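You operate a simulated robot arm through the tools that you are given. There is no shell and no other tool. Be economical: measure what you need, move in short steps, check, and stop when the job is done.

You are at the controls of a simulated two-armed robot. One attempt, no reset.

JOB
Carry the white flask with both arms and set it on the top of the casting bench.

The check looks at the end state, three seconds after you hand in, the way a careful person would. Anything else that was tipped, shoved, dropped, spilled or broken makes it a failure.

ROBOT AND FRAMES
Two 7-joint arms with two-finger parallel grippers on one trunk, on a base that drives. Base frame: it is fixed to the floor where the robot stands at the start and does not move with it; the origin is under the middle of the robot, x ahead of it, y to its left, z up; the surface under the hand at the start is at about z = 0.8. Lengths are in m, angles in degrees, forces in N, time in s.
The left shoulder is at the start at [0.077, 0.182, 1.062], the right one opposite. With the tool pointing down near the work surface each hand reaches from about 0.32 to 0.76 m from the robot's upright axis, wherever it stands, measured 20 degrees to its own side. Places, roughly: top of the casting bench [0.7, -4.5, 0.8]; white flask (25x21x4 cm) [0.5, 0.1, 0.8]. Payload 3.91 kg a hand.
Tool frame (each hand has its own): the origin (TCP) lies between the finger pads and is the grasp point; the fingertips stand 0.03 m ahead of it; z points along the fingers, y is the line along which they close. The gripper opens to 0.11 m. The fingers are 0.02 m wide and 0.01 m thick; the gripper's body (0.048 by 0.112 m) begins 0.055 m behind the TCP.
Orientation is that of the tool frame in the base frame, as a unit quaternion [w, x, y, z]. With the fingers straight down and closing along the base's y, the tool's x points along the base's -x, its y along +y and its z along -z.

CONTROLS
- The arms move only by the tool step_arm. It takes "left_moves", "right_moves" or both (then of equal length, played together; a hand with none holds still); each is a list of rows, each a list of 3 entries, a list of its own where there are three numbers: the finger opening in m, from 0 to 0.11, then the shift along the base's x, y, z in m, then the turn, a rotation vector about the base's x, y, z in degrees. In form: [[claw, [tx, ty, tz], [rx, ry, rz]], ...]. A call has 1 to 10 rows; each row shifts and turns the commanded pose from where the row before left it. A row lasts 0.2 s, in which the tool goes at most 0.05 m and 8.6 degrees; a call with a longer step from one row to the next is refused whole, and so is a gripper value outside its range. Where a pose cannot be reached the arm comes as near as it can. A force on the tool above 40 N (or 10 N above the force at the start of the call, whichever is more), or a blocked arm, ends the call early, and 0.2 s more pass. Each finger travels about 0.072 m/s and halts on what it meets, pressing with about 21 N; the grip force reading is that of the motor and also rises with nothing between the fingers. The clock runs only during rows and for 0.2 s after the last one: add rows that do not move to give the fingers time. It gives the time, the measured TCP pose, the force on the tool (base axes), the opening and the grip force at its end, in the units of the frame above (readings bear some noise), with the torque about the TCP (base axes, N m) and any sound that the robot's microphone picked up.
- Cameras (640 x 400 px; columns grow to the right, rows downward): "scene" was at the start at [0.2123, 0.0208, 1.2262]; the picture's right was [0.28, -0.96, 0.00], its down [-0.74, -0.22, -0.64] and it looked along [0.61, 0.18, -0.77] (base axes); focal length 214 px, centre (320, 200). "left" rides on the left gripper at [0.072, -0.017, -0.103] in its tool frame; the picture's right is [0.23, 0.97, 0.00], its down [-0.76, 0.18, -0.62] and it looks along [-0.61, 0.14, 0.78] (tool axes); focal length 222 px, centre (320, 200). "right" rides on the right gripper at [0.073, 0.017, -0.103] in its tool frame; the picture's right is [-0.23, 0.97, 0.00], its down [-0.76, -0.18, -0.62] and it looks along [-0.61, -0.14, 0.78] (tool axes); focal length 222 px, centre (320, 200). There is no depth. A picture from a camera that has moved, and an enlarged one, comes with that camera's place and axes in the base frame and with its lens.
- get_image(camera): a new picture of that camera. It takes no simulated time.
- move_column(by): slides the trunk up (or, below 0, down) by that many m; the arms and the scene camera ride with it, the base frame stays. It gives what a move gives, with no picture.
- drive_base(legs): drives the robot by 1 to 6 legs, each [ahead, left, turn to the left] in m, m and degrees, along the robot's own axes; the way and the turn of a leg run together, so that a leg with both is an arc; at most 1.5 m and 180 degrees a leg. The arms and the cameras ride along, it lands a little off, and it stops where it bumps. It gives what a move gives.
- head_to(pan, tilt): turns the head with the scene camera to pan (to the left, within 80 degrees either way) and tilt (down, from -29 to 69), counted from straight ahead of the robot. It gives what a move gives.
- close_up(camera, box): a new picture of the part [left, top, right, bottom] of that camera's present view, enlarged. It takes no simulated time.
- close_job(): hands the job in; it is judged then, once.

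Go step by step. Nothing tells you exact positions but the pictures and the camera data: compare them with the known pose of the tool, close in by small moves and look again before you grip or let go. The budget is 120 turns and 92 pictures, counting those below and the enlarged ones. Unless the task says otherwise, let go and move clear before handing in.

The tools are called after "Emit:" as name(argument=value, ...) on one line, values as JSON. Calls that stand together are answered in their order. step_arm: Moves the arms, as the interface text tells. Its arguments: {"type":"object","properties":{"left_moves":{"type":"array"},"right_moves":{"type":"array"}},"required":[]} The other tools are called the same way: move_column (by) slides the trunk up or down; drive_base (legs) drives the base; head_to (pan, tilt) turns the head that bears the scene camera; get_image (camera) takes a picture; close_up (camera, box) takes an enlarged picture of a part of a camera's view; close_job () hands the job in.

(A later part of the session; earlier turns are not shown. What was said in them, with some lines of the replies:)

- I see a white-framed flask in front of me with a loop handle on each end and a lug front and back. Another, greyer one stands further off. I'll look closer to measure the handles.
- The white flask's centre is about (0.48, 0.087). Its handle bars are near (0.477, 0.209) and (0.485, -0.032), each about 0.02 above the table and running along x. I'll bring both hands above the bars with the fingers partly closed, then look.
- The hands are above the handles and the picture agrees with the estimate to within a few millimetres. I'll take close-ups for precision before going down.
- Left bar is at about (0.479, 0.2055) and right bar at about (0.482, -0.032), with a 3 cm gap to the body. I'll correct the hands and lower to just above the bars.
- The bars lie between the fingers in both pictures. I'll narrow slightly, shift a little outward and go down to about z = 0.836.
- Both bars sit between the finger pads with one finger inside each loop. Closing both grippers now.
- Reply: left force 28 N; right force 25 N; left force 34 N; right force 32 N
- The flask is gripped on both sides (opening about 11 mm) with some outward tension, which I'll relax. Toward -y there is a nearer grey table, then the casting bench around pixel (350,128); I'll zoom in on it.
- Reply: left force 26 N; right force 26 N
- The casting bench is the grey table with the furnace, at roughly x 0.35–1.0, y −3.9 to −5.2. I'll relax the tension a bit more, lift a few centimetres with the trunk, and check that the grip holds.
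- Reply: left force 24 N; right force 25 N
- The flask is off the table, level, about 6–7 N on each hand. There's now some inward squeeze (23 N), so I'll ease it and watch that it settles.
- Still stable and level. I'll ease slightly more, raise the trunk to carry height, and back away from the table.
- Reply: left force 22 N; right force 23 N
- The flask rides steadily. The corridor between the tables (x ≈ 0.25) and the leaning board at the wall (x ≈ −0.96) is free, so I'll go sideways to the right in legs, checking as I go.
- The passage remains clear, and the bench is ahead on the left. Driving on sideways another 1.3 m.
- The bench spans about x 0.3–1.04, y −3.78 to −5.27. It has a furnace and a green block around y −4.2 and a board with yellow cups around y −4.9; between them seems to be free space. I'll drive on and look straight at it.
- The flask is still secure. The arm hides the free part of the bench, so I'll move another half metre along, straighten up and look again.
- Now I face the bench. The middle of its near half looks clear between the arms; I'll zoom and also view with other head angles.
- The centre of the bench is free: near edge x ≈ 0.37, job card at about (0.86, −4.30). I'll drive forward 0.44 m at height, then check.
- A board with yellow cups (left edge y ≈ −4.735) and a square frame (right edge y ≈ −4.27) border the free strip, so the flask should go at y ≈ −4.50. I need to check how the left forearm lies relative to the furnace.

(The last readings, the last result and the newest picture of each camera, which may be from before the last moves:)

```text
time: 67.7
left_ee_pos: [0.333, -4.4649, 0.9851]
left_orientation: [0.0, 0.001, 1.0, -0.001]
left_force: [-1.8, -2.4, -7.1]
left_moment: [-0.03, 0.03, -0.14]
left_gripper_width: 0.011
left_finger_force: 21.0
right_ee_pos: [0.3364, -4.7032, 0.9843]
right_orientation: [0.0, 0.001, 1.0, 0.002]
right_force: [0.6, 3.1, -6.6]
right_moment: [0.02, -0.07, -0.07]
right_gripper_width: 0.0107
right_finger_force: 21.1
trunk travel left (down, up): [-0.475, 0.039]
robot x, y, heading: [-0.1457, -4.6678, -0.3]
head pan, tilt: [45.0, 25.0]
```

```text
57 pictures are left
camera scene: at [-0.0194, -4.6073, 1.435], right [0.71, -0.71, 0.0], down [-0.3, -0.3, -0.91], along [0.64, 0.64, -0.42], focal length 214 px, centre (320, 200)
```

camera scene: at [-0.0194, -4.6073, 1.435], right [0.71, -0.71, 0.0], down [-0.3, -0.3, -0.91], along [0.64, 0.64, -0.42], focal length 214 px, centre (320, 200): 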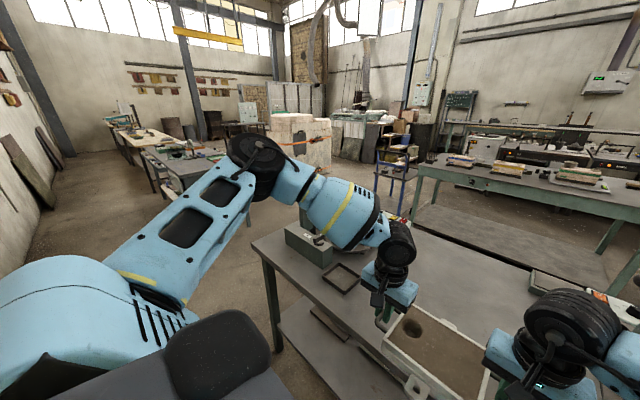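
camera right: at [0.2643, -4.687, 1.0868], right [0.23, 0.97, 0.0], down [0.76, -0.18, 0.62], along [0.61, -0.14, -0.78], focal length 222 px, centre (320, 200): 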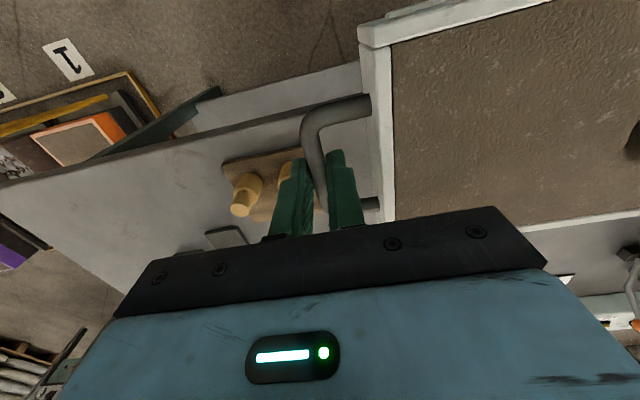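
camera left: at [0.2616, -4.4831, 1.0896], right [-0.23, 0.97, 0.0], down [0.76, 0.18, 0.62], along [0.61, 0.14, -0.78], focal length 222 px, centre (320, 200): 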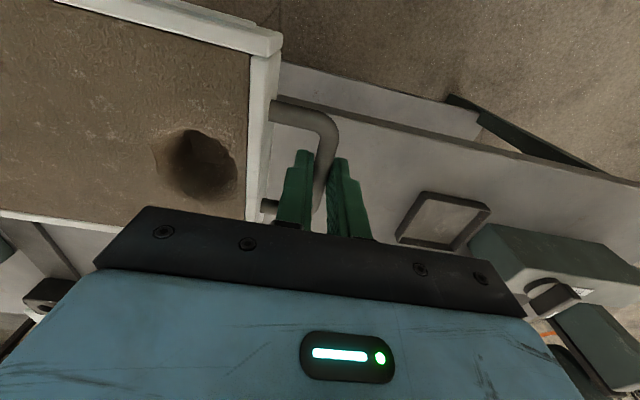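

The left elbow is high (z ≈ 1.3) and well in front of the furnace, so there's room. I'll shift 8 cm left and 12 cm ahead, and do the rest with the arms.

Emit:
drive_base(legs=[[0, 0.08, 0], [0.12, 0, 0.2]])

Emit:
head_to(pan=5, tilt=58)

Emit:
get_image(camera="scene")

Emit:
get_image(camera="right")

Emit:
get_image(camera="left")

```text
time: 69.9
left_ee_pos: [0.454, -4.3866, 0.9854]
left_orientation: [0.0, -0.001, 1.0, 0.0]
left_force: [-1.5, -1.4, -7.6]
left_moment: [0.0, 0.01, -0.18]
left_gripper_width: 0.0107
left_finger_force: 21.1
right_ee_pos: [0.4549, -4.6264, 0.9856]
right_orientation: [0.0, 0.0, 1.0, 0.001]
right_force: [0.3, 2.3, -6.3]
right_moment: [0.06, -0.04, -0.12]
right_gripper_width: 0.0108
right_finger_force: 20.4
trunk travel left (down, up): [-0.475, 0.039]
robot x, y, heading: [-0.029, -4.5886, 0.0]
head pan, tilt: [45.0, 25.0]
```

```text
time: 70.9
left_ee_pos: [0.4536, -4.3878, 0.9855]
left_orientation: [-0.001, -0.001, 1.0, -0.001]
left_force: [-1.2, -2.0, -6.1]
left_moment: [-0.02, -0.12, -0.15]
left_gripper_width: 0.0106
left_finger_force: 21.1
right_ee_pos: [0.4554, -4.6244, 0.9846]
right_orientation: [0.0, -0.001, 1.0, 0.001]
right_force: [1.3, 1.5, -7.6]
right_moment: [0.02, 0.12, -0.08]
right_gripper_width: 0.0108
right_finger_force: 20.9
trunk travel left (down, up): [-0.475, 0.039]
robot x, y, heading: [-0.0261, -4.592, 0.1]
head pan, tilt: [5.0, 58.0]
```

```text
56 pictures are left
camera scene: at [0.1038, -4.5875, 1.3874], right [0.09, -1.0, 0.0], down [-0.84, -0.07, -0.53], along [0.53, 0.05, -0.85], focal length 214 px, centre (320, 200)
```

scene: 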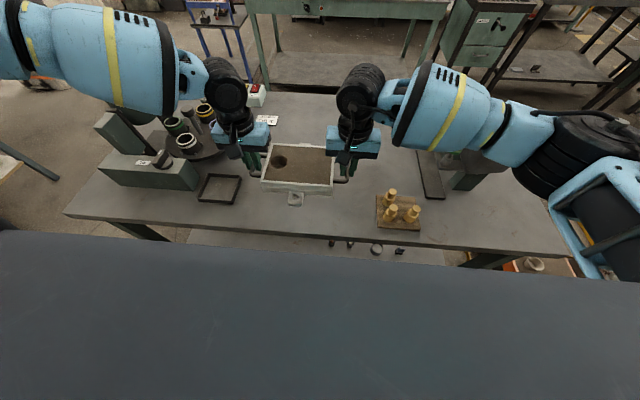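

```text
55 pictures are left
camera right: at [0.3842, -4.6076, 1.0869], right [0.23, 0.97, 0.0], down [0.76, -0.18, 0.62], along [0.61, -0.14, -0.78], focal length 222 px, centre (320, 200)
```

right: 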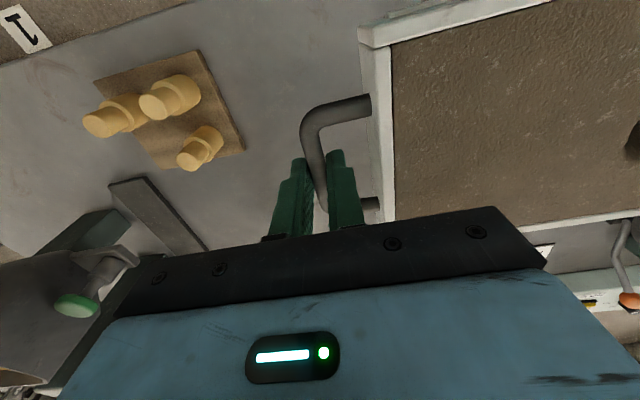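

```text
54 pictures are left
camera left: at [0.381, -4.4036, 1.0895], right [-0.23, 0.97, 0.0], down [0.76, 0.18, 0.62], along [0.61, 0.14, -0.78], focal length 222 px, centre (320, 200)
```

left: 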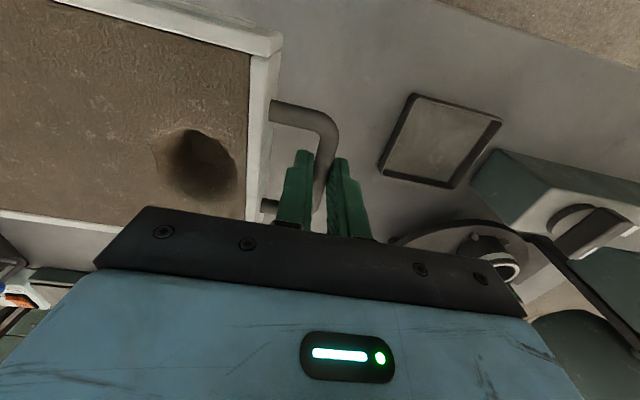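

The flask is over the free strip: about 5 cm from the frame side and from the cup board. Now moving the arms 5 cm forward and down to just above the top.

Emit:
step_arm(left_moves=[[0, [0.01, 0, -0.02], [0, 0, 0]], [0, [0.01, 0, -0.02], [0, 0, 0]], [0, [0.01, 0, -0.02], [0, 0, 0]], [0, [0.01, 0, -0.02], [0, 0, 0]], [0, [0.01, 0, -0.02], [0, 0, 0]], [0, [0, 0, 0], [0, 0, 0]], [0, [0, 0, 0], [0, 0, 0]]], right_moves=[[0, [0.01, 0, -0.02], [0, 0, 0]], [0, [0.01, 0, -0.02], [0, 0, 0]], [0, [0.01, 0, -0.02], [0, 0, 0]], [0, [0.01, 0, -0.02], [0, 0, 0]], [0, [0.01, 0, -0.02], [0, 0, 0]], [0, [0, 0, 0], [0, 0, 0]], [0, [0, 0, 0], [0, 0, 0]]])

Emit:
get_image(camera="scene")

Emit:
get_image(camera="left")

Emit:
get_image(camera="right")

```text
time: 72.3
left_ee_pos: [0.4876, -4.3776, 0.8989]
left_orientation: [0.002, 0.004, 1.0, -0.009]
left_force: [3.7, -2.5, -5.7]
left_moment: [-0.05, 0.26, 0.43]
left_gripper_width: 0.0118
left_finger_force: 20.4
left hand out of reach, approached as far as the arm can: row 4, 5
right_ee_pos: [0.5022, -4.6151, 0.8846]
right_orientation: [-0.003, -0.006, 1.0, 0.009]
right_force: [-4.3, 2.4, -7.0]
right_moment: [0.02, -0.29, 0.39]
right_gripper_width: 0.0112
right_finger_force: 21.6
trunk travel left (down, up): [-0.475, 0.039]
robot x, y, heading: [-0.03, -4.5925, -0.1]
head pan, tilt: [5.0, 58.0]
stopped in row 6 (left hand): the force on the tool passed its limit at 43 N (the readings are from after the stop); the commanded pose is now the measured one
```

```text
53 pictures are left
camera scene: at [0.1037, -4.5876, 1.3874], right [0.09, -1.0, 0.0], down [-0.85, -0.07, -0.53], along [0.53, 0.05, -0.85], focal length 214 px, centre (320, 200)
```

scene: 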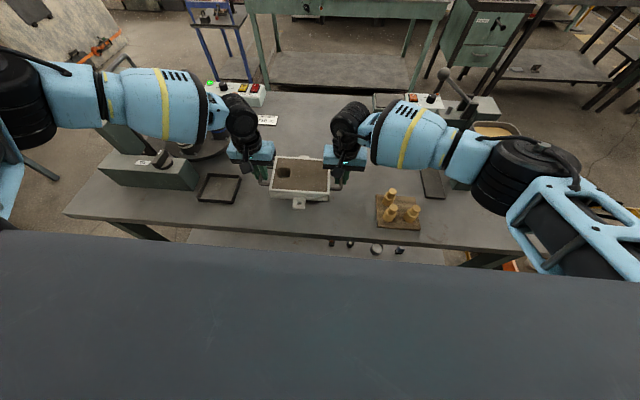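

```text
52 pictures are left
camera left: at [0.4149, -4.3925, 1.0033], right [-0.22, 0.97, -0.02], down [0.76, 0.18, 0.62], along [0.61, 0.12, -0.78], focal length 222 px, centre (320, 200)
```

left: 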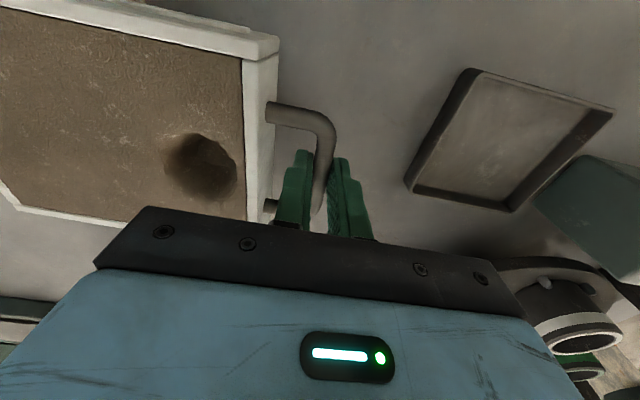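

```text
51 pictures are left
camera right: at [0.431, -4.6011, 0.988], right [0.21, 0.98, 0.02], down [0.77, -0.18, 0.62], along [0.6, -0.12, -0.79], focal length 222 px, centre (320, 200)
```

right: 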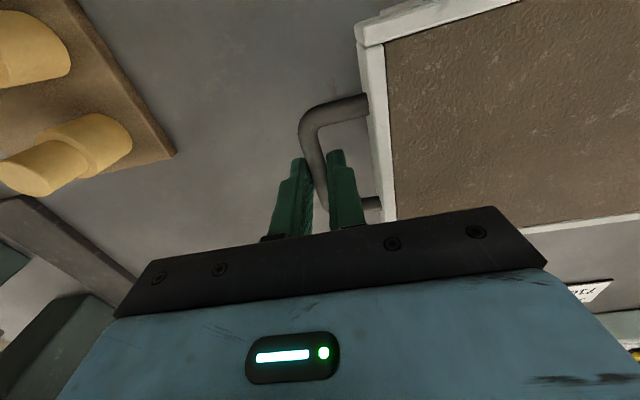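

The left arm reached a joint limit at this trunk height, so the flask tilted about 3° before it stopped. I'll level it by raising both hands a little and undoing the small turns, then finish the lowering with the trunk.

Emit:
step_arm(left_moves=[[0, [-0.001, 0, 0.004], [0.3, 0, 0.1]], [0, [-0.001, 0, 0.004], [0.3, 0.1, 0.2]], [0, [-0.001, 0, 0.004], [0.3, 0.1, 0.2]], [0, [0, 0, 0], [0, 0, 0]], [0, [0, 0, 0], [0, 0, 0]], [0, [0, 0, 0], [0, 0, 0]]], right_moves=[[0, [-0.005, 0, 0.0088], [-0.3, -0.1, -0.2]], [0, [-0.005, 0, 0.0088], [-0.3, -0.1, -0.2]], [0, [-0.005, 0, 0.0088], [-0.3, -0.1, -0.2]], [0, [0, 0, 0], [0, 0, 0]], [0, [0, 0, 0], [0, 0, 0]], [0, [0, 0, 0], [0, 0, 0]]])

```text
time: 73.7
left_ee_pos: [0.4839, -4.3774, 0.9122]
left_orientation: [0.002, 0.0, 1.0, -0.001]
left_force: [1.2, -1.4, -6.3]
left_moment: [-0.02, -0.1, 0.12]
left_gripper_width: 0.0108
left_finger_force: 20.8
right_ee_pos: [0.4878, -4.6158, 0.912]
right_orientation: [0.001, -0.001, 1.0, 0.002]
right_force: [-1.5, 2.0, -7.0]
right_moment: [0.02, 0.05, 0.18]
right_gripper_width: 0.0109
right_finger_force: 20.9
trunk travel left (down, up): [-0.475, 0.039]
robot x, y, heading: [-0.027, -4.593, -0.2]
head pan, tilt: [5.0, 58.0]
```

Level again, forces even. Lowering with the trunk by 4 cm and then moving the arms 3 cm further in.

Emit:
move_column(by=-0.045)

Emit:
step_arm(left_moves=[[0, [0.01, 0, 0], [0, 0, 0]], [0, [0.01, 0, 0], [0, 0, 0]], [0, [0.01, 0, 0], [0, 0, 0]], [0, [0, 0, 0], [0, 0, 0]], [0, [0, 0, 0], [0, 0, 0]]], right_moves=[[0, [0.01, 0, 0], [0, 0, 0]], [0, [0.01, 0, 0], [0, 0, 0]], [0, [0.01, 0, 0], [0, 0, 0]], [0, [0, 0, 0], [0, 0, 0]], [0, [0, 0, 0], [0, 0, 0]]])

Emit:
get_image(camera="scene")

Emit:
close_up(camera="scene", box=[180, 110, 440, 270])

```text
time: 74.5
left_ee_pos: [0.4849, -4.3766, 0.8674]
left_orientation: [0.002, -0.001, 1.0, -0.002]
left_force: [0.1, -1.3, -6.0]
left_moment: [-0.02, 0.27, -0.01]
left_gripper_width: 0.0106
left_finger_force: 21.1
right_ee_pos: [0.4894, -4.6157, 0.8671]
right_orientation: [0.001, -0.001, 1.0, 0.001]
right_force: [-0.2, 0.6, -6.2]
right_moment: [-0.02, -0.27, 0.05]
right_gripper_width: 0.0107
right_finger_force: 20.7
trunk travel left (down, up): [-0.43, 0.084]
robot x, y, heading: [-0.0256, -4.593, 0.4]
head pan, tilt: [5.0, 58.0]
```

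```text
time: 75.7
left_ee_pos: [0.5147, -4.3773, 0.866]
left_orientation: [0.001, -0.001, 1.0, -0.001]
left_force: [-0.8, 3.1, -6.1]
left_moment: [0.09, 0.1, -0.14]
left_gripper_width: 0.0108
left_finger_force: 21.1
right_ee_pos: [0.5174, -4.6158, 0.8662]
right_orientation: [0.001, -0.001, 1.0, 0.002]
right_force: [0.8, -3.6, -7.1]
right_moment: [-0.07, -0.11, -0.03]
right_gripper_width: 0.0106
right_finger_force: 21.5
trunk travel left (down, up): [-0.43, 0.084]
robot x, y, heading: [-0.0274, -4.5925, 0.1]
head pan, tilt: [5.0, 58.0]
```

```text
50 pictures are left
camera scene: at [0.1411, -4.5875, 1.3315], right [0.09, -1.0, 0.0], down [-0.85, -0.07, -0.53], along [0.53, 0.05, -0.85], focal length 214 px, centre (320, 200)
```

scene: 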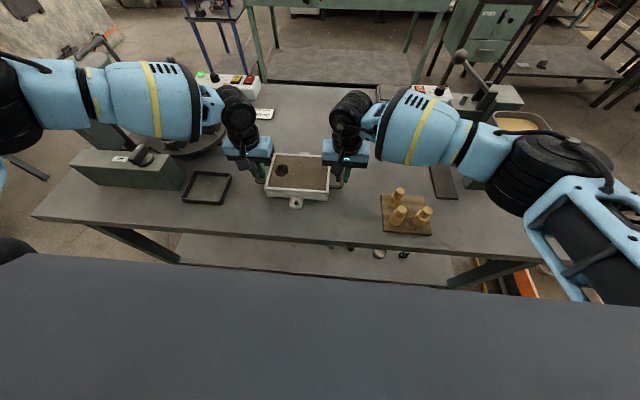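

```text
2.46 times, centred on (310, 190) of scene
camera zoom: at [0.1411, -4.5875, 1.3315], right [0.09, -1.0, 0.0], down [-0.85, -0.07, -0.53], along [0.53, 0.05, -0.85], focal length 528 px, centre (345, 225)
```

zoom: 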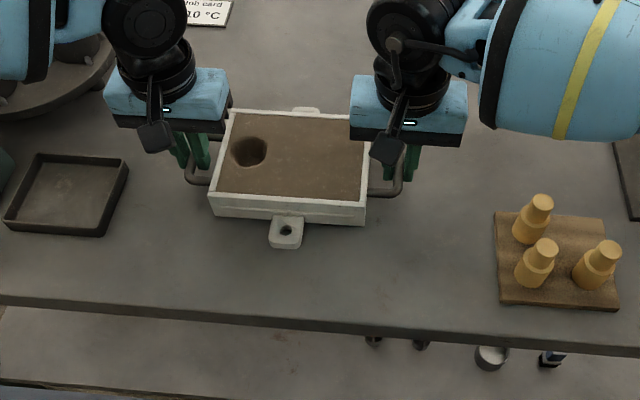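

The flask hangs level about 3 cm above a clear spot, well inside the edge. Lowering the last bit slowly and watching the force.

Emit:
step_arm(left_moves=[[0, [0, 0, -0.008], [0, 0, 0]], [0, [0, 0, -0.008], [0, 0, 0]], [0, [0, 0, -0.008], [0, 0, 0]], [0, [0, 0, 0], [0, 0, 0]], [0, [0, 0, 0], [0, 0, 0]]], right_moves=[[0, [0, 0, -0.008], [0, 0, 0]], [0, [0, 0, -0.008], [0, 0, 0]], [0, [0, 0, -0.008], [0, 0, 0]], [0, [0, 0, 0], [0, 0, 0]], [0, [0, 0, 0], [0, 0, 0]]])

Emit:
close_up(camera="scene", box=[230, 130, 390, 230])

```text
time: 76.9
left_ee_pos: [0.5141, -4.3785, 0.8506]
left_orientation: [0.007, -0.002, 1.0, 0.0]
left_force: [-6.3, 4.4, 21.8]
left_moment: [0.12, 0.91, -0.3]
left_gripper_width: 0.0108
left_finger_force: 21.0
right_ee_pos: [0.5174, -4.6168, 0.8496]
right_orientation: [0.007, 0.0, 1.0, 0.003]
right_force: [-3.1, -6.9, 19.0]
right_moment: [-0.33, 0.48, 0.08]
right_gripper_width: 0.0111
right_finger_force: 20.3
trunk travel left (down, up): [-0.43, 0.084]
robot x, y, heading: [-0.0288, -4.5924, 0.0]
head pan, tilt: [5.0, 58.0]
stopped in row 5 (left hand): the force on the tool passed its limit at 41 N (the readings are from after the stop); the commanded pose is now the measured one
```

```text
4.00 times, centred on (310, 180) of scene
camera zoom: at [0.1357, -4.5884, 1.332], right [0.09, -1.0, 0.0], down [-0.84, -0.07, -0.53], along [0.53, 0.05, -0.85], focal length 858 px, centre (360, 280)
```

zoom: 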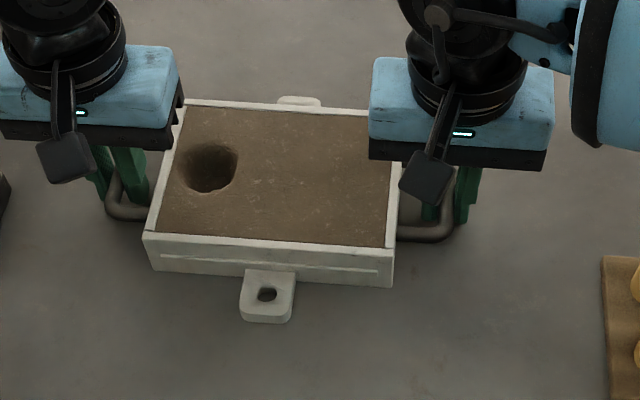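

Contact: the flask is on the bench top with both hands reading upward force. I'll relieve the pressure slightly before letting go.

Emit:
step_arm(left_moves=[[0, [0, 0, 0.0008], [0, 0, 0]], [0, [0, 0, 0], [0, 0, 0]], [0, [0, 0, 0], [0, 0, 0]]], right_moves=[[0, [0, 0, 0.0008], [0, 0, 0]], [0, [0, 0, 0], [0, 0, 0]], [0, [0, 0, 0], [0, 0, 0]]])

Emit:
close_up(camera="left", box=[120, 0, 440, 200])

Emit:
close_up(camera="right", box=[200, 0, 520, 200])

```text
time: 77.7
left_ee_pos: [0.5146, -4.3776, 0.8505]
left_orientation: [0.008, -0.002, 1.0, -0.001]
left_force: [-13.4, 6.3, 32.3]
left_moment: [0.25, 0.68, -0.36]
left_gripper_width: 0.0109
left_finger_force: 21.5
right_ee_pos: [0.5183, -4.6169, 0.8505]
right_orientation: [0.007, 0.0, 1.0, 0.003]
right_force: [5.2, -4.2, 11.0]
right_moment: [-0.19, 0.42, 0.13]
right_gripper_width: 0.0107
right_finger_force: 21.0
trunk travel left (down, up): [-0.43, 0.084]
robot x, y, heading: [-0.0275, -4.5929, 0.0]
head pan, tilt: [5.0, 58.0]
```

```text
2.00 times, centred on (280, 100) of left
camera zoom: at [0.4414, -4.3957, 0.9531], right [-0.23, 0.97, -0.01], down [0.75, 0.18, 0.63], along [0.62, 0.14, -0.77], focal length 444 px, centre (400, 400)
```

zoom: 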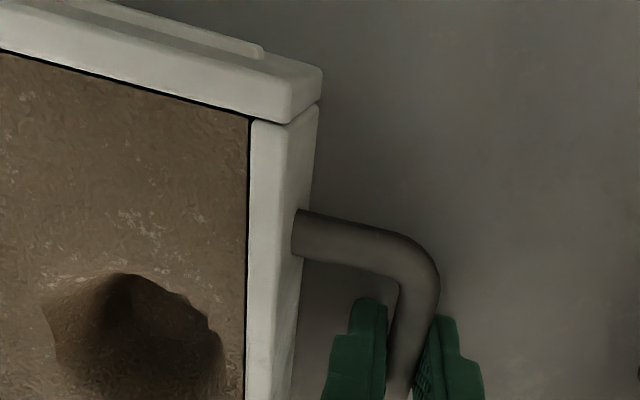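

```text
2.00 times, centred on (360, 100) of right
camera zoom: at [0.4446, -4.5995, 0.952], right [0.23, 0.97, 0.01], down [0.75, -0.18, 0.63], along [0.62, -0.14, -0.77], focal length 444 px, centre (240, 400)
```

zoom: 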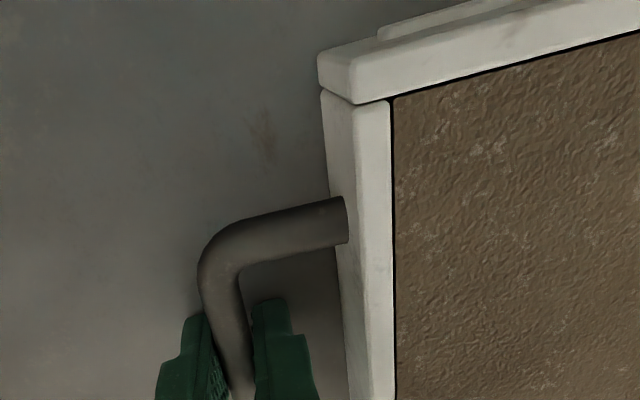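

The flask rests on the bench but the left hand still presses 32 N. Raising slightly to unload before opening.

Emit:
step_arm(left_moves=[[0, [0, 0, 0.0015], [0, 0, 0]], [0, [0, 0, 0.0005], [0, 0, 0]], [0, [0, 0, 0], [0, 0, 0]], [0, [0, 0, 0], [0, 0, 0]]], right_moves=[[0, [0, 0, 0.0008], [0, 0, 0]], [0, [0, 0, 0], [0, 0, 0]], [0, [0, 0, 0], [0, 0, 0]], [0, [0, 0, 0], [0, 0, 0]]])

```text
time: 78.7
left_ee_pos: [0.5149, -4.3779, 0.8494]
left_orientation: [0.007, -0.004, 1.0, -0.001]
left_force: [-14.0, 6.8, 21.6]
left_moment: [0.09, 0.01, -0.06]
left_gripper_width: 0.0108
left_finger_force: 21.1
right_ee_pos: [0.5177, -4.6161, 0.8506]
right_orientation: [0.005, 0.0, 1.0, 0.004]
right_force: [6.6, -4.6, 10.7]
right_moment: [-0.15, -0.67, 0.02]
right_gripper_width: 0.0108
right_finger_force: 20.8
trunk travel left (down, up): [-0.43, 0.084]
robot x, y, heading: [-0.029, -4.5933, 0.0]
head pan, tilt: [5.0, 58.0]
```

Still some strain; I'll unload a little more in x and z.

Emit:
step_arm(left_moves=[[0, [-0.0015, 0, 0.0015], [0, 0, 0]], [0, [0, 0, 0], [0, 0, 0]], [0, [0, 0, 0], [0, 0, 0]], [0, [0, 0, 0], [0, 0, 0]]], right_moves=[[0, [0.0007, 0, 0.0008], [0, 0, 0]], [0, [0, 0, 0], [0, 0, 0]], [0, [0, 0, 0], [0, 0, 0]], [0, [0, 0, 0], [0, 0, 0]]])

```text
time: 79.7
left_ee_pos: [0.5135, -4.3787, 0.8511]
left_orientation: [0.006, -0.001, 1.0, -0.001]
left_force: [1.8, -0.5, -4.4]
left_moment: [0.02, -0.38, 0.06]
left_gripper_width: 0.011
left_finger_force: 21.3
right_ee_pos: [0.5182, -4.6165, 0.8499]
right_orientation: [0.003, -0.001, 1.0, 0.003]
right_force: [-8.3, -4.0, 15.2]
right_moment: [-0.4, 0.98, 0.09]
right_gripper_width: 0.0107
right_finger_force: 21.0
trunk travel left (down, up): [-0.43, 0.084]
robot x, y, heading: [-0.0267, -4.596, -0.2]
head pan, tilt: [5.0, 58.0]
```

Forces are small now and the flask sits on the bench. Opening both grippers slightly so the inner fingers stay clear of the body.

Emit:
step_arm(left_moves=[[0.016, [0, 0, 0], [0, 0, 0]], [0.022, [0, 0, 0], [0, 0, 0]], [0.024, [0, 0, 0], [0, 0, 0]], [0.024, [0, 0, 0], [0, 0, 0]]], right_moves=[[0.016, [0, 0, 0], [0, 0, 0]], [0.022, [0, 0, 0], [0, 0, 0]], [0.024, [0, 0, 0], [0, 0, 0]], [0.024, [0, 0, 0], [0, 0, 0]]])

Emit:
close_up(camera="left", box=[220, 80, 420, 205])

Emit:
close_up(camera="right", box=[220, 80, 420, 205])

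Emit:
close_up(camera="scene", box=[230, 130, 390, 230])

```text
time: 80.7
left_ee_pos: [0.5157, -4.3769, 0.8514]
left_orientation: [0.005, -0.003, 1.0, -0.001]
left_force: [-0.5, -0.8, 0.1]
left_moment: [-0.04, 0.01, -0.02]
left_gripper_width: 0.024
left_finger_force: 0.1
right_ee_pos: [0.5194, -4.6151, 0.8512]
right_orientation: [0.005, 0.0, 1.0, 0.003]
right_force: [-2.3, 7.7, 7.0]
right_moment: [0.06, 0.14, -0.08]
right_gripper_width: 0.0201
right_finger_force: 0.1
trunk travel left (down, up): [-0.43, 0.084]
robot x, y, heading: [-0.028, -4.5946, -0.0]
head pan, tilt: [5.0, 58.0]
```

```text
3.20 times, centred on (320, 142) of left
camera zoom: at [0.4422, -4.3944, 0.9538], right [-0.23, 0.97, -0.01], down [0.75, 0.18, 0.63], along [0.61, 0.14, -0.78], focal length 711 px, centre (320, 384)
```

zoom: 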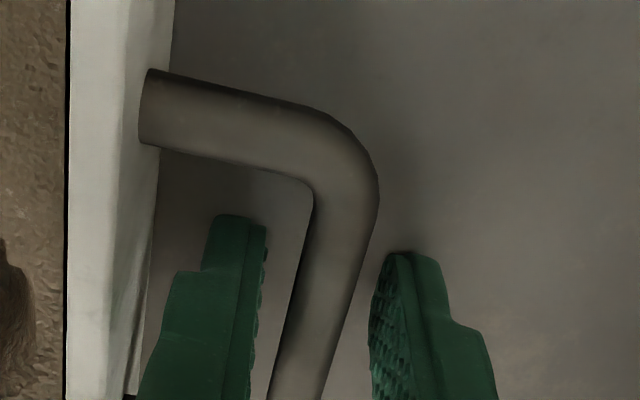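

```text
3.20 times, centred on (320, 142) of right
camera zoom: at [0.447, -4.5987, 0.9523], right [0.23, 0.97, 0.01], down [0.76, -0.18, 0.63], along [0.61, -0.14, -0.78], focal length 711 px, centre (320, 384)
```

zoom: 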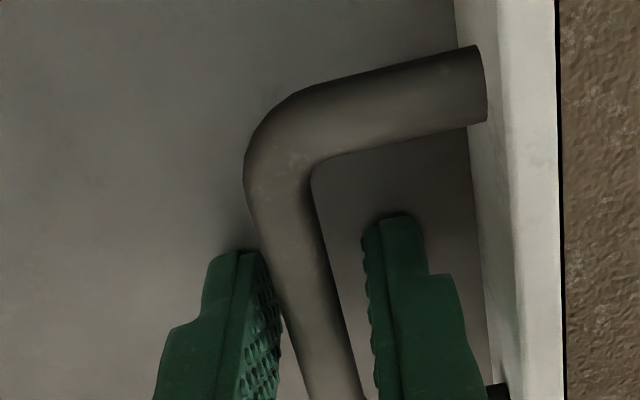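

```text
4.00 times, centred on (310, 180) of scene
camera zoom: at [0.1392, -4.5868, 1.3318], right [0.09, -1.0, 0.0], down [-0.84, -0.07, -0.53], along [0.53, 0.05, -0.85], focal length 858 px, centre (360, 280)
```

zoom: 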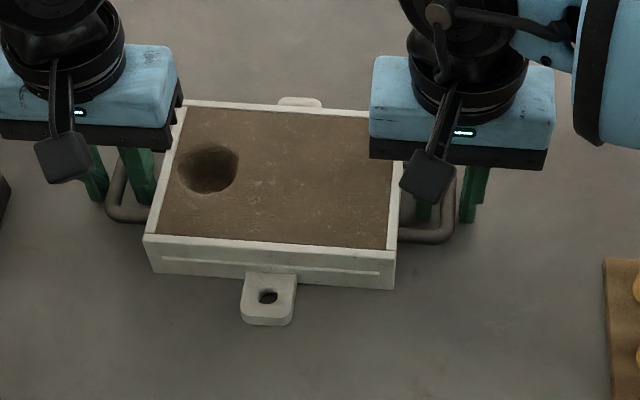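

Left fingers are free. The right reads a small residual contact, so I'll wait a moment and recheck before raising.

Emit:
step_arm(right_moves=[[0.026, [0, 0, 0], [0, 0, 0]], [0.026, [0, 0, 0], [0, 0, 0]], [0.026, [0, 0, 0], [0, 0, 0]]])

Emit:
close_up(camera="right", box=[220, 80, 420, 260])

```text
time: 81.5
left_ee_pos: [0.5156, -4.3767, 0.8509]
left_orientation: [0.005, -0.003, 1.0, -0.001]
left_force: [-0.1, 0.0, -0.1]
left_moment: [-0.02, -0.01, 0.01]
left_gripper_width: 0.024
left_finger_force: 0.0
right_ee_pos: [0.5202, -4.6165, 0.8499]
right_orientation: [0.006, 0.0, 1.0, 0.003]
right_force: [0.6, 6.2, 8.3]
right_moment: [0.06, 0.07, -0.07]
right_gripper_width: 0.0228
right_finger_force: 0.0
trunk travel left (down, up): [-0.43, 0.084]
robot x, y, heading: [-0.0264, -4.5933, 0.2]
head pan, tilt: [5.0, 58.0]
```

```text
2.22 times, centred on (320, 170) of right
camera zoom: at [0.4472, -4.599, 0.9523], right [0.23, 0.97, 0.01], down [0.76, -0.18, 0.63], along [0.61, -0.14, -0.78], focal length 494 px, centre (320, 267)
```

zoom: 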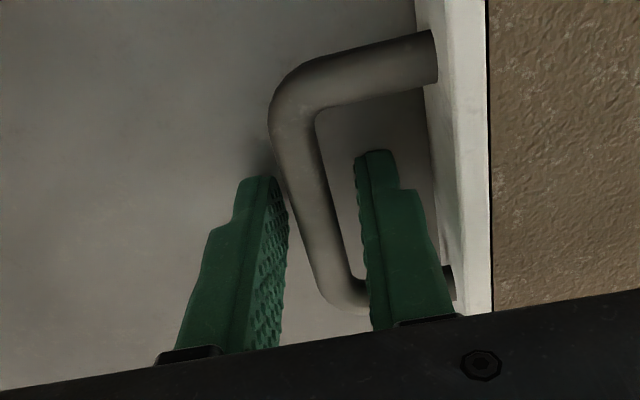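

The right outer fingertip was just rubbing on the bench. I'll lift both hands a few millimetres so it frees, then rise clear.

Emit:
step_arm(left_moves=[[0.024, [0, 0, 0.002], [0, 0, 0]], [0.024, [0, 0, 0.002], [0, 0, 0]], [0.024, [0, 0, 0], [0, 0, 0]], [0.024, [0, 0, 0], [0, 0, 0]]], right_moves=[[0.026, [0, 0, 0.002], [0, 0, 0]], [0.026, [0, 0, 0.002], [0, 0, 0]], [0.026, [0, 0, 0], [0, 0, 0]], [0.026, [0, 0, 0], [0, 0, 0]]])

Emit:
close_up(camera="right", box=[220, 80, 420, 260])

```text
time: 82.5
left_ee_pos: [0.5153, -4.3772, 0.8546]
left_orientation: [0.005, -0.003, 1.0, -0.001]
left_force: [0.6, -0.5, -0.5]
left_moment: [0.01, -0.01, 0.04]
left_gripper_width: 0.0239
left_finger_force: 0.1
right_ee_pos: [0.5194, -4.6159, 0.8539]
right_orientation: [0.004, 0.0, 1.0, 0.003]
right_force: [0.8, -0.1, 0.0]
right_moment: [0.0, -0.04, -0.02]
right_gripper_width: 0.0262
right_finger_force: 0.1
trunk travel left (down, up): [-0.43, 0.084]
robot x, y, heading: [-0.0243, -4.5916, -0.0]
head pan, tilt: [5.0, 58.0]
```

```text
2.22 times, centred on (320, 170) of right
camera zoom: at [0.4476, -4.5993, 0.9554], right [0.23, 0.97, 0.01], down [0.76, -0.18, 0.63], along [0.61, -0.14, -0.78], focal length 494 px, centre (320, 267)
```

zoom: 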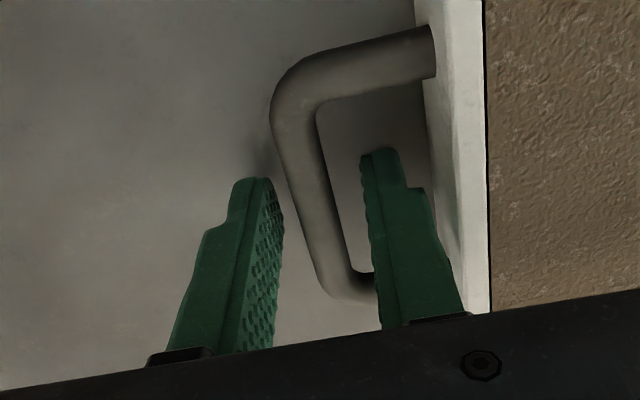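

Both hands are free with zero force. Raising straight up, slowly at first.

Emit:
step_arm(left_moves=[[0.024, [0, 0, 0.01], [0, 0, 0]], [0.024, [0, 0, 0.012], [0, 0, 0]], [0.024, [0, 0, 0.012], [0, 0, 0]], [0.024, [0, 0, 0.015], [0, 0, 0]], [0.024, [0, 0, 0.02], [0, 0, 0]], [0.024, [0, 0, 0.02], [0, 0, 0]]], right_moves=[[0.026, [0, 0, 0.01], [0, 0, 0]], [0.026, [0, 0, 0.012], [0, 0, 0]], [0.026, [0, 0, 0.012], [0, 0, 0]], [0.026, [0, 0, 0.015], [0, 0, 0]], [0.026, [0, 0, 0.02], [0, 0, 0]], [0.026, [0, 0, 0.02], [0, 0, 0]]])

Emit:
get_image(camera="scene")

```text
time: 83.9
left_ee_pos: [0.5159, -4.3772, 0.9443]
left_orientation: [0.005, -0.002, 1.0, 0.0]
left_force: [-0.7, -0.4, -0.5]
left_moment: [-0.04, 0.0, 0.02]
left_gripper_width: 0.0239
left_finger_force: 0.0
right_ee_pos: [0.5191, -4.6156, 0.9436]
right_orientation: [0.004, -0.001, 1.0, 0.003]
right_force: [-0.4, -0.8, 0.3]
right_moment: [-0.02, 0.0, 0.01]
right_gripper_width: 0.0259
right_finger_force: 0.0
trunk travel left (down, up): [-0.43, 0.084]
robot x, y, heading: [-0.026, -4.5936, -0.1]
head pan, tilt: [5.0, 58.0]
```

```text
40 pictures are left
camera scene: at [0.1396, -4.5878, 1.3318], right [0.09, -1.0, 0.0], down [-0.84, -0.07, -0.53], along [0.53, 0.05, -0.85], focal length 214 px, centre (320, 200)
```

scene: 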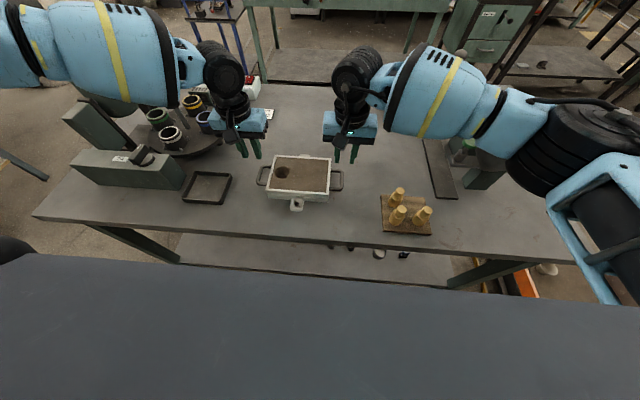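

The flask stands flat on the bench with nothing disturbed. I'll raise the trunk and back off for clearance, then check once more.

Emit:
move_column(by=0.06)

Emit:
drive_base(legs=[[-0.35, 0, 0]])

Emit:
head_to(pan=5, tilt=40)

Emit:
get_image(camera="scene")

Emit:
close_up(camera="scene", box=[130, 90, 470, 260])

```text
time: 84.9
left_ee_pos: [0.5139, -4.3763, 1.006]
left_orientation: [0.008, -0.002, 1.0, -0.002]
left_force: [-0.8, 0.6, -1.1]
left_moment: [0.02, -0.03, -0.02]
left_gripper_width: 0.0236
left_finger_force: 0.0
right_ee_pos: [0.5196, -4.6169, 0.9998]
right_orientation: [0.003, 0.0, 1.0, 0.002]
right_force: [0.2, 0.0, -0.9]
right_moment: [0.01, 0.02, -0.03]
right_gripper_width: 0.0259
right_finger_force: 0.0
trunk travel left (down, up): [-0.49, 0.024]
robot x, y, heading: [-0.0269, -4.5915, -0.4]
head pan, tilt: [5.0, 58.0]
```

```text
time: 87.2
left_ee_pos: [0.1623, -4.3789, 1.0058]
left_orientation: [0.009, -0.002, 1.0, -0.002]
left_force: [-0.3, -0.9, 0.0]
left_moment: [0.0, 0.03, 0.02]
left_gripper_width: 0.0241
left_finger_force: 0.1
right_ee_pos: [0.1674, -4.6165, 1.0017]
right_orientation: [0.004, 0.0, 1.0, 0.003]
right_force: [-0.5, 0.9, -0.6]
right_moment: [0.0, 0.01, 0.0]
right_gripper_width: 0.0258
right_finger_force: 0.1
trunk travel left (down, up): [-0.49, 0.024]
robot x, y, heading: [-0.3802, -4.5947, -0.2]
head pan, tilt: [5.0, 58.0]
```

```text
time: 88.0
left_ee_pos: [0.1623, -4.3777, 1.0067]
left_orientation: [0.009, -0.001, 1.0, -0.002]
left_force: [0.2, 0.1, 0.2]
left_moment: [-0.02, 0.02, -0.02]
left_gripper_width: 0.0238
left_finger_force: 0.1
right_ee_pos: [0.168, -4.6167, 1.0007]
right_orientation: [0.004, 0.001, 1.0, 0.003]
right_force: [0.2, 0.3, 0.4]
right_moment: [0.0, 0.0, 0.03]
right_gripper_width: 0.0261
right_finger_force: 0.1
trunk travel left (down, up): [-0.49, 0.024]
robot x, y, heading: [-0.3798, -4.5911, -0.2]
head pan, tilt: [5.0, 40.0]
```

```text
39 pictures are left
camera scene: at [-0.2514, -4.5864, 1.4295], right [0.09, -1.0, 0.0], down [-0.64, -0.06, -0.77], along [0.76, 0.07, -0.64], focal length 214 px, centre (320, 200)
```

scene: 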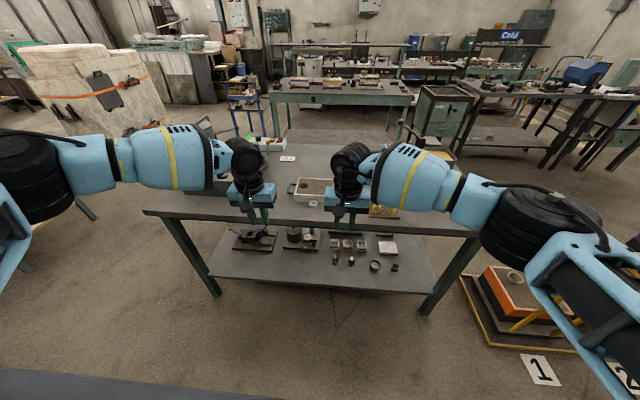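

```text
1.88 times, centred on (300, 175) of scene
camera zoom: at [-0.2514, -4.5864, 1.4295], right [0.09, -1.0, 0.0], down [-0.64, -0.06, -0.77], along [0.76, 0.07, -0.64], focal length 404 px, centre (358, 247)
```

zoom: 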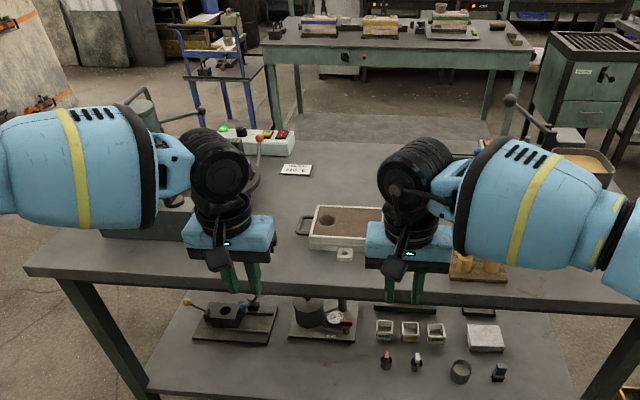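

The white flask stands flat on the casting bench, everything around it is in place, and both hands are empty and clear. Handing in.

Emit:
close_job()

```text
The job is handed in.
```

The white flask is on top of the casting bench, carried there with both arms, and the job is handed in. It stands flat in the clear middle strip, with both hands released and backed away.

While lowering it, the left arm hit a joint limit. The flask tilted about 3°, and I levelled it before setting it down. The last pictures show nothing on the bench knocked or moved, though the arms hid parts of it from view.
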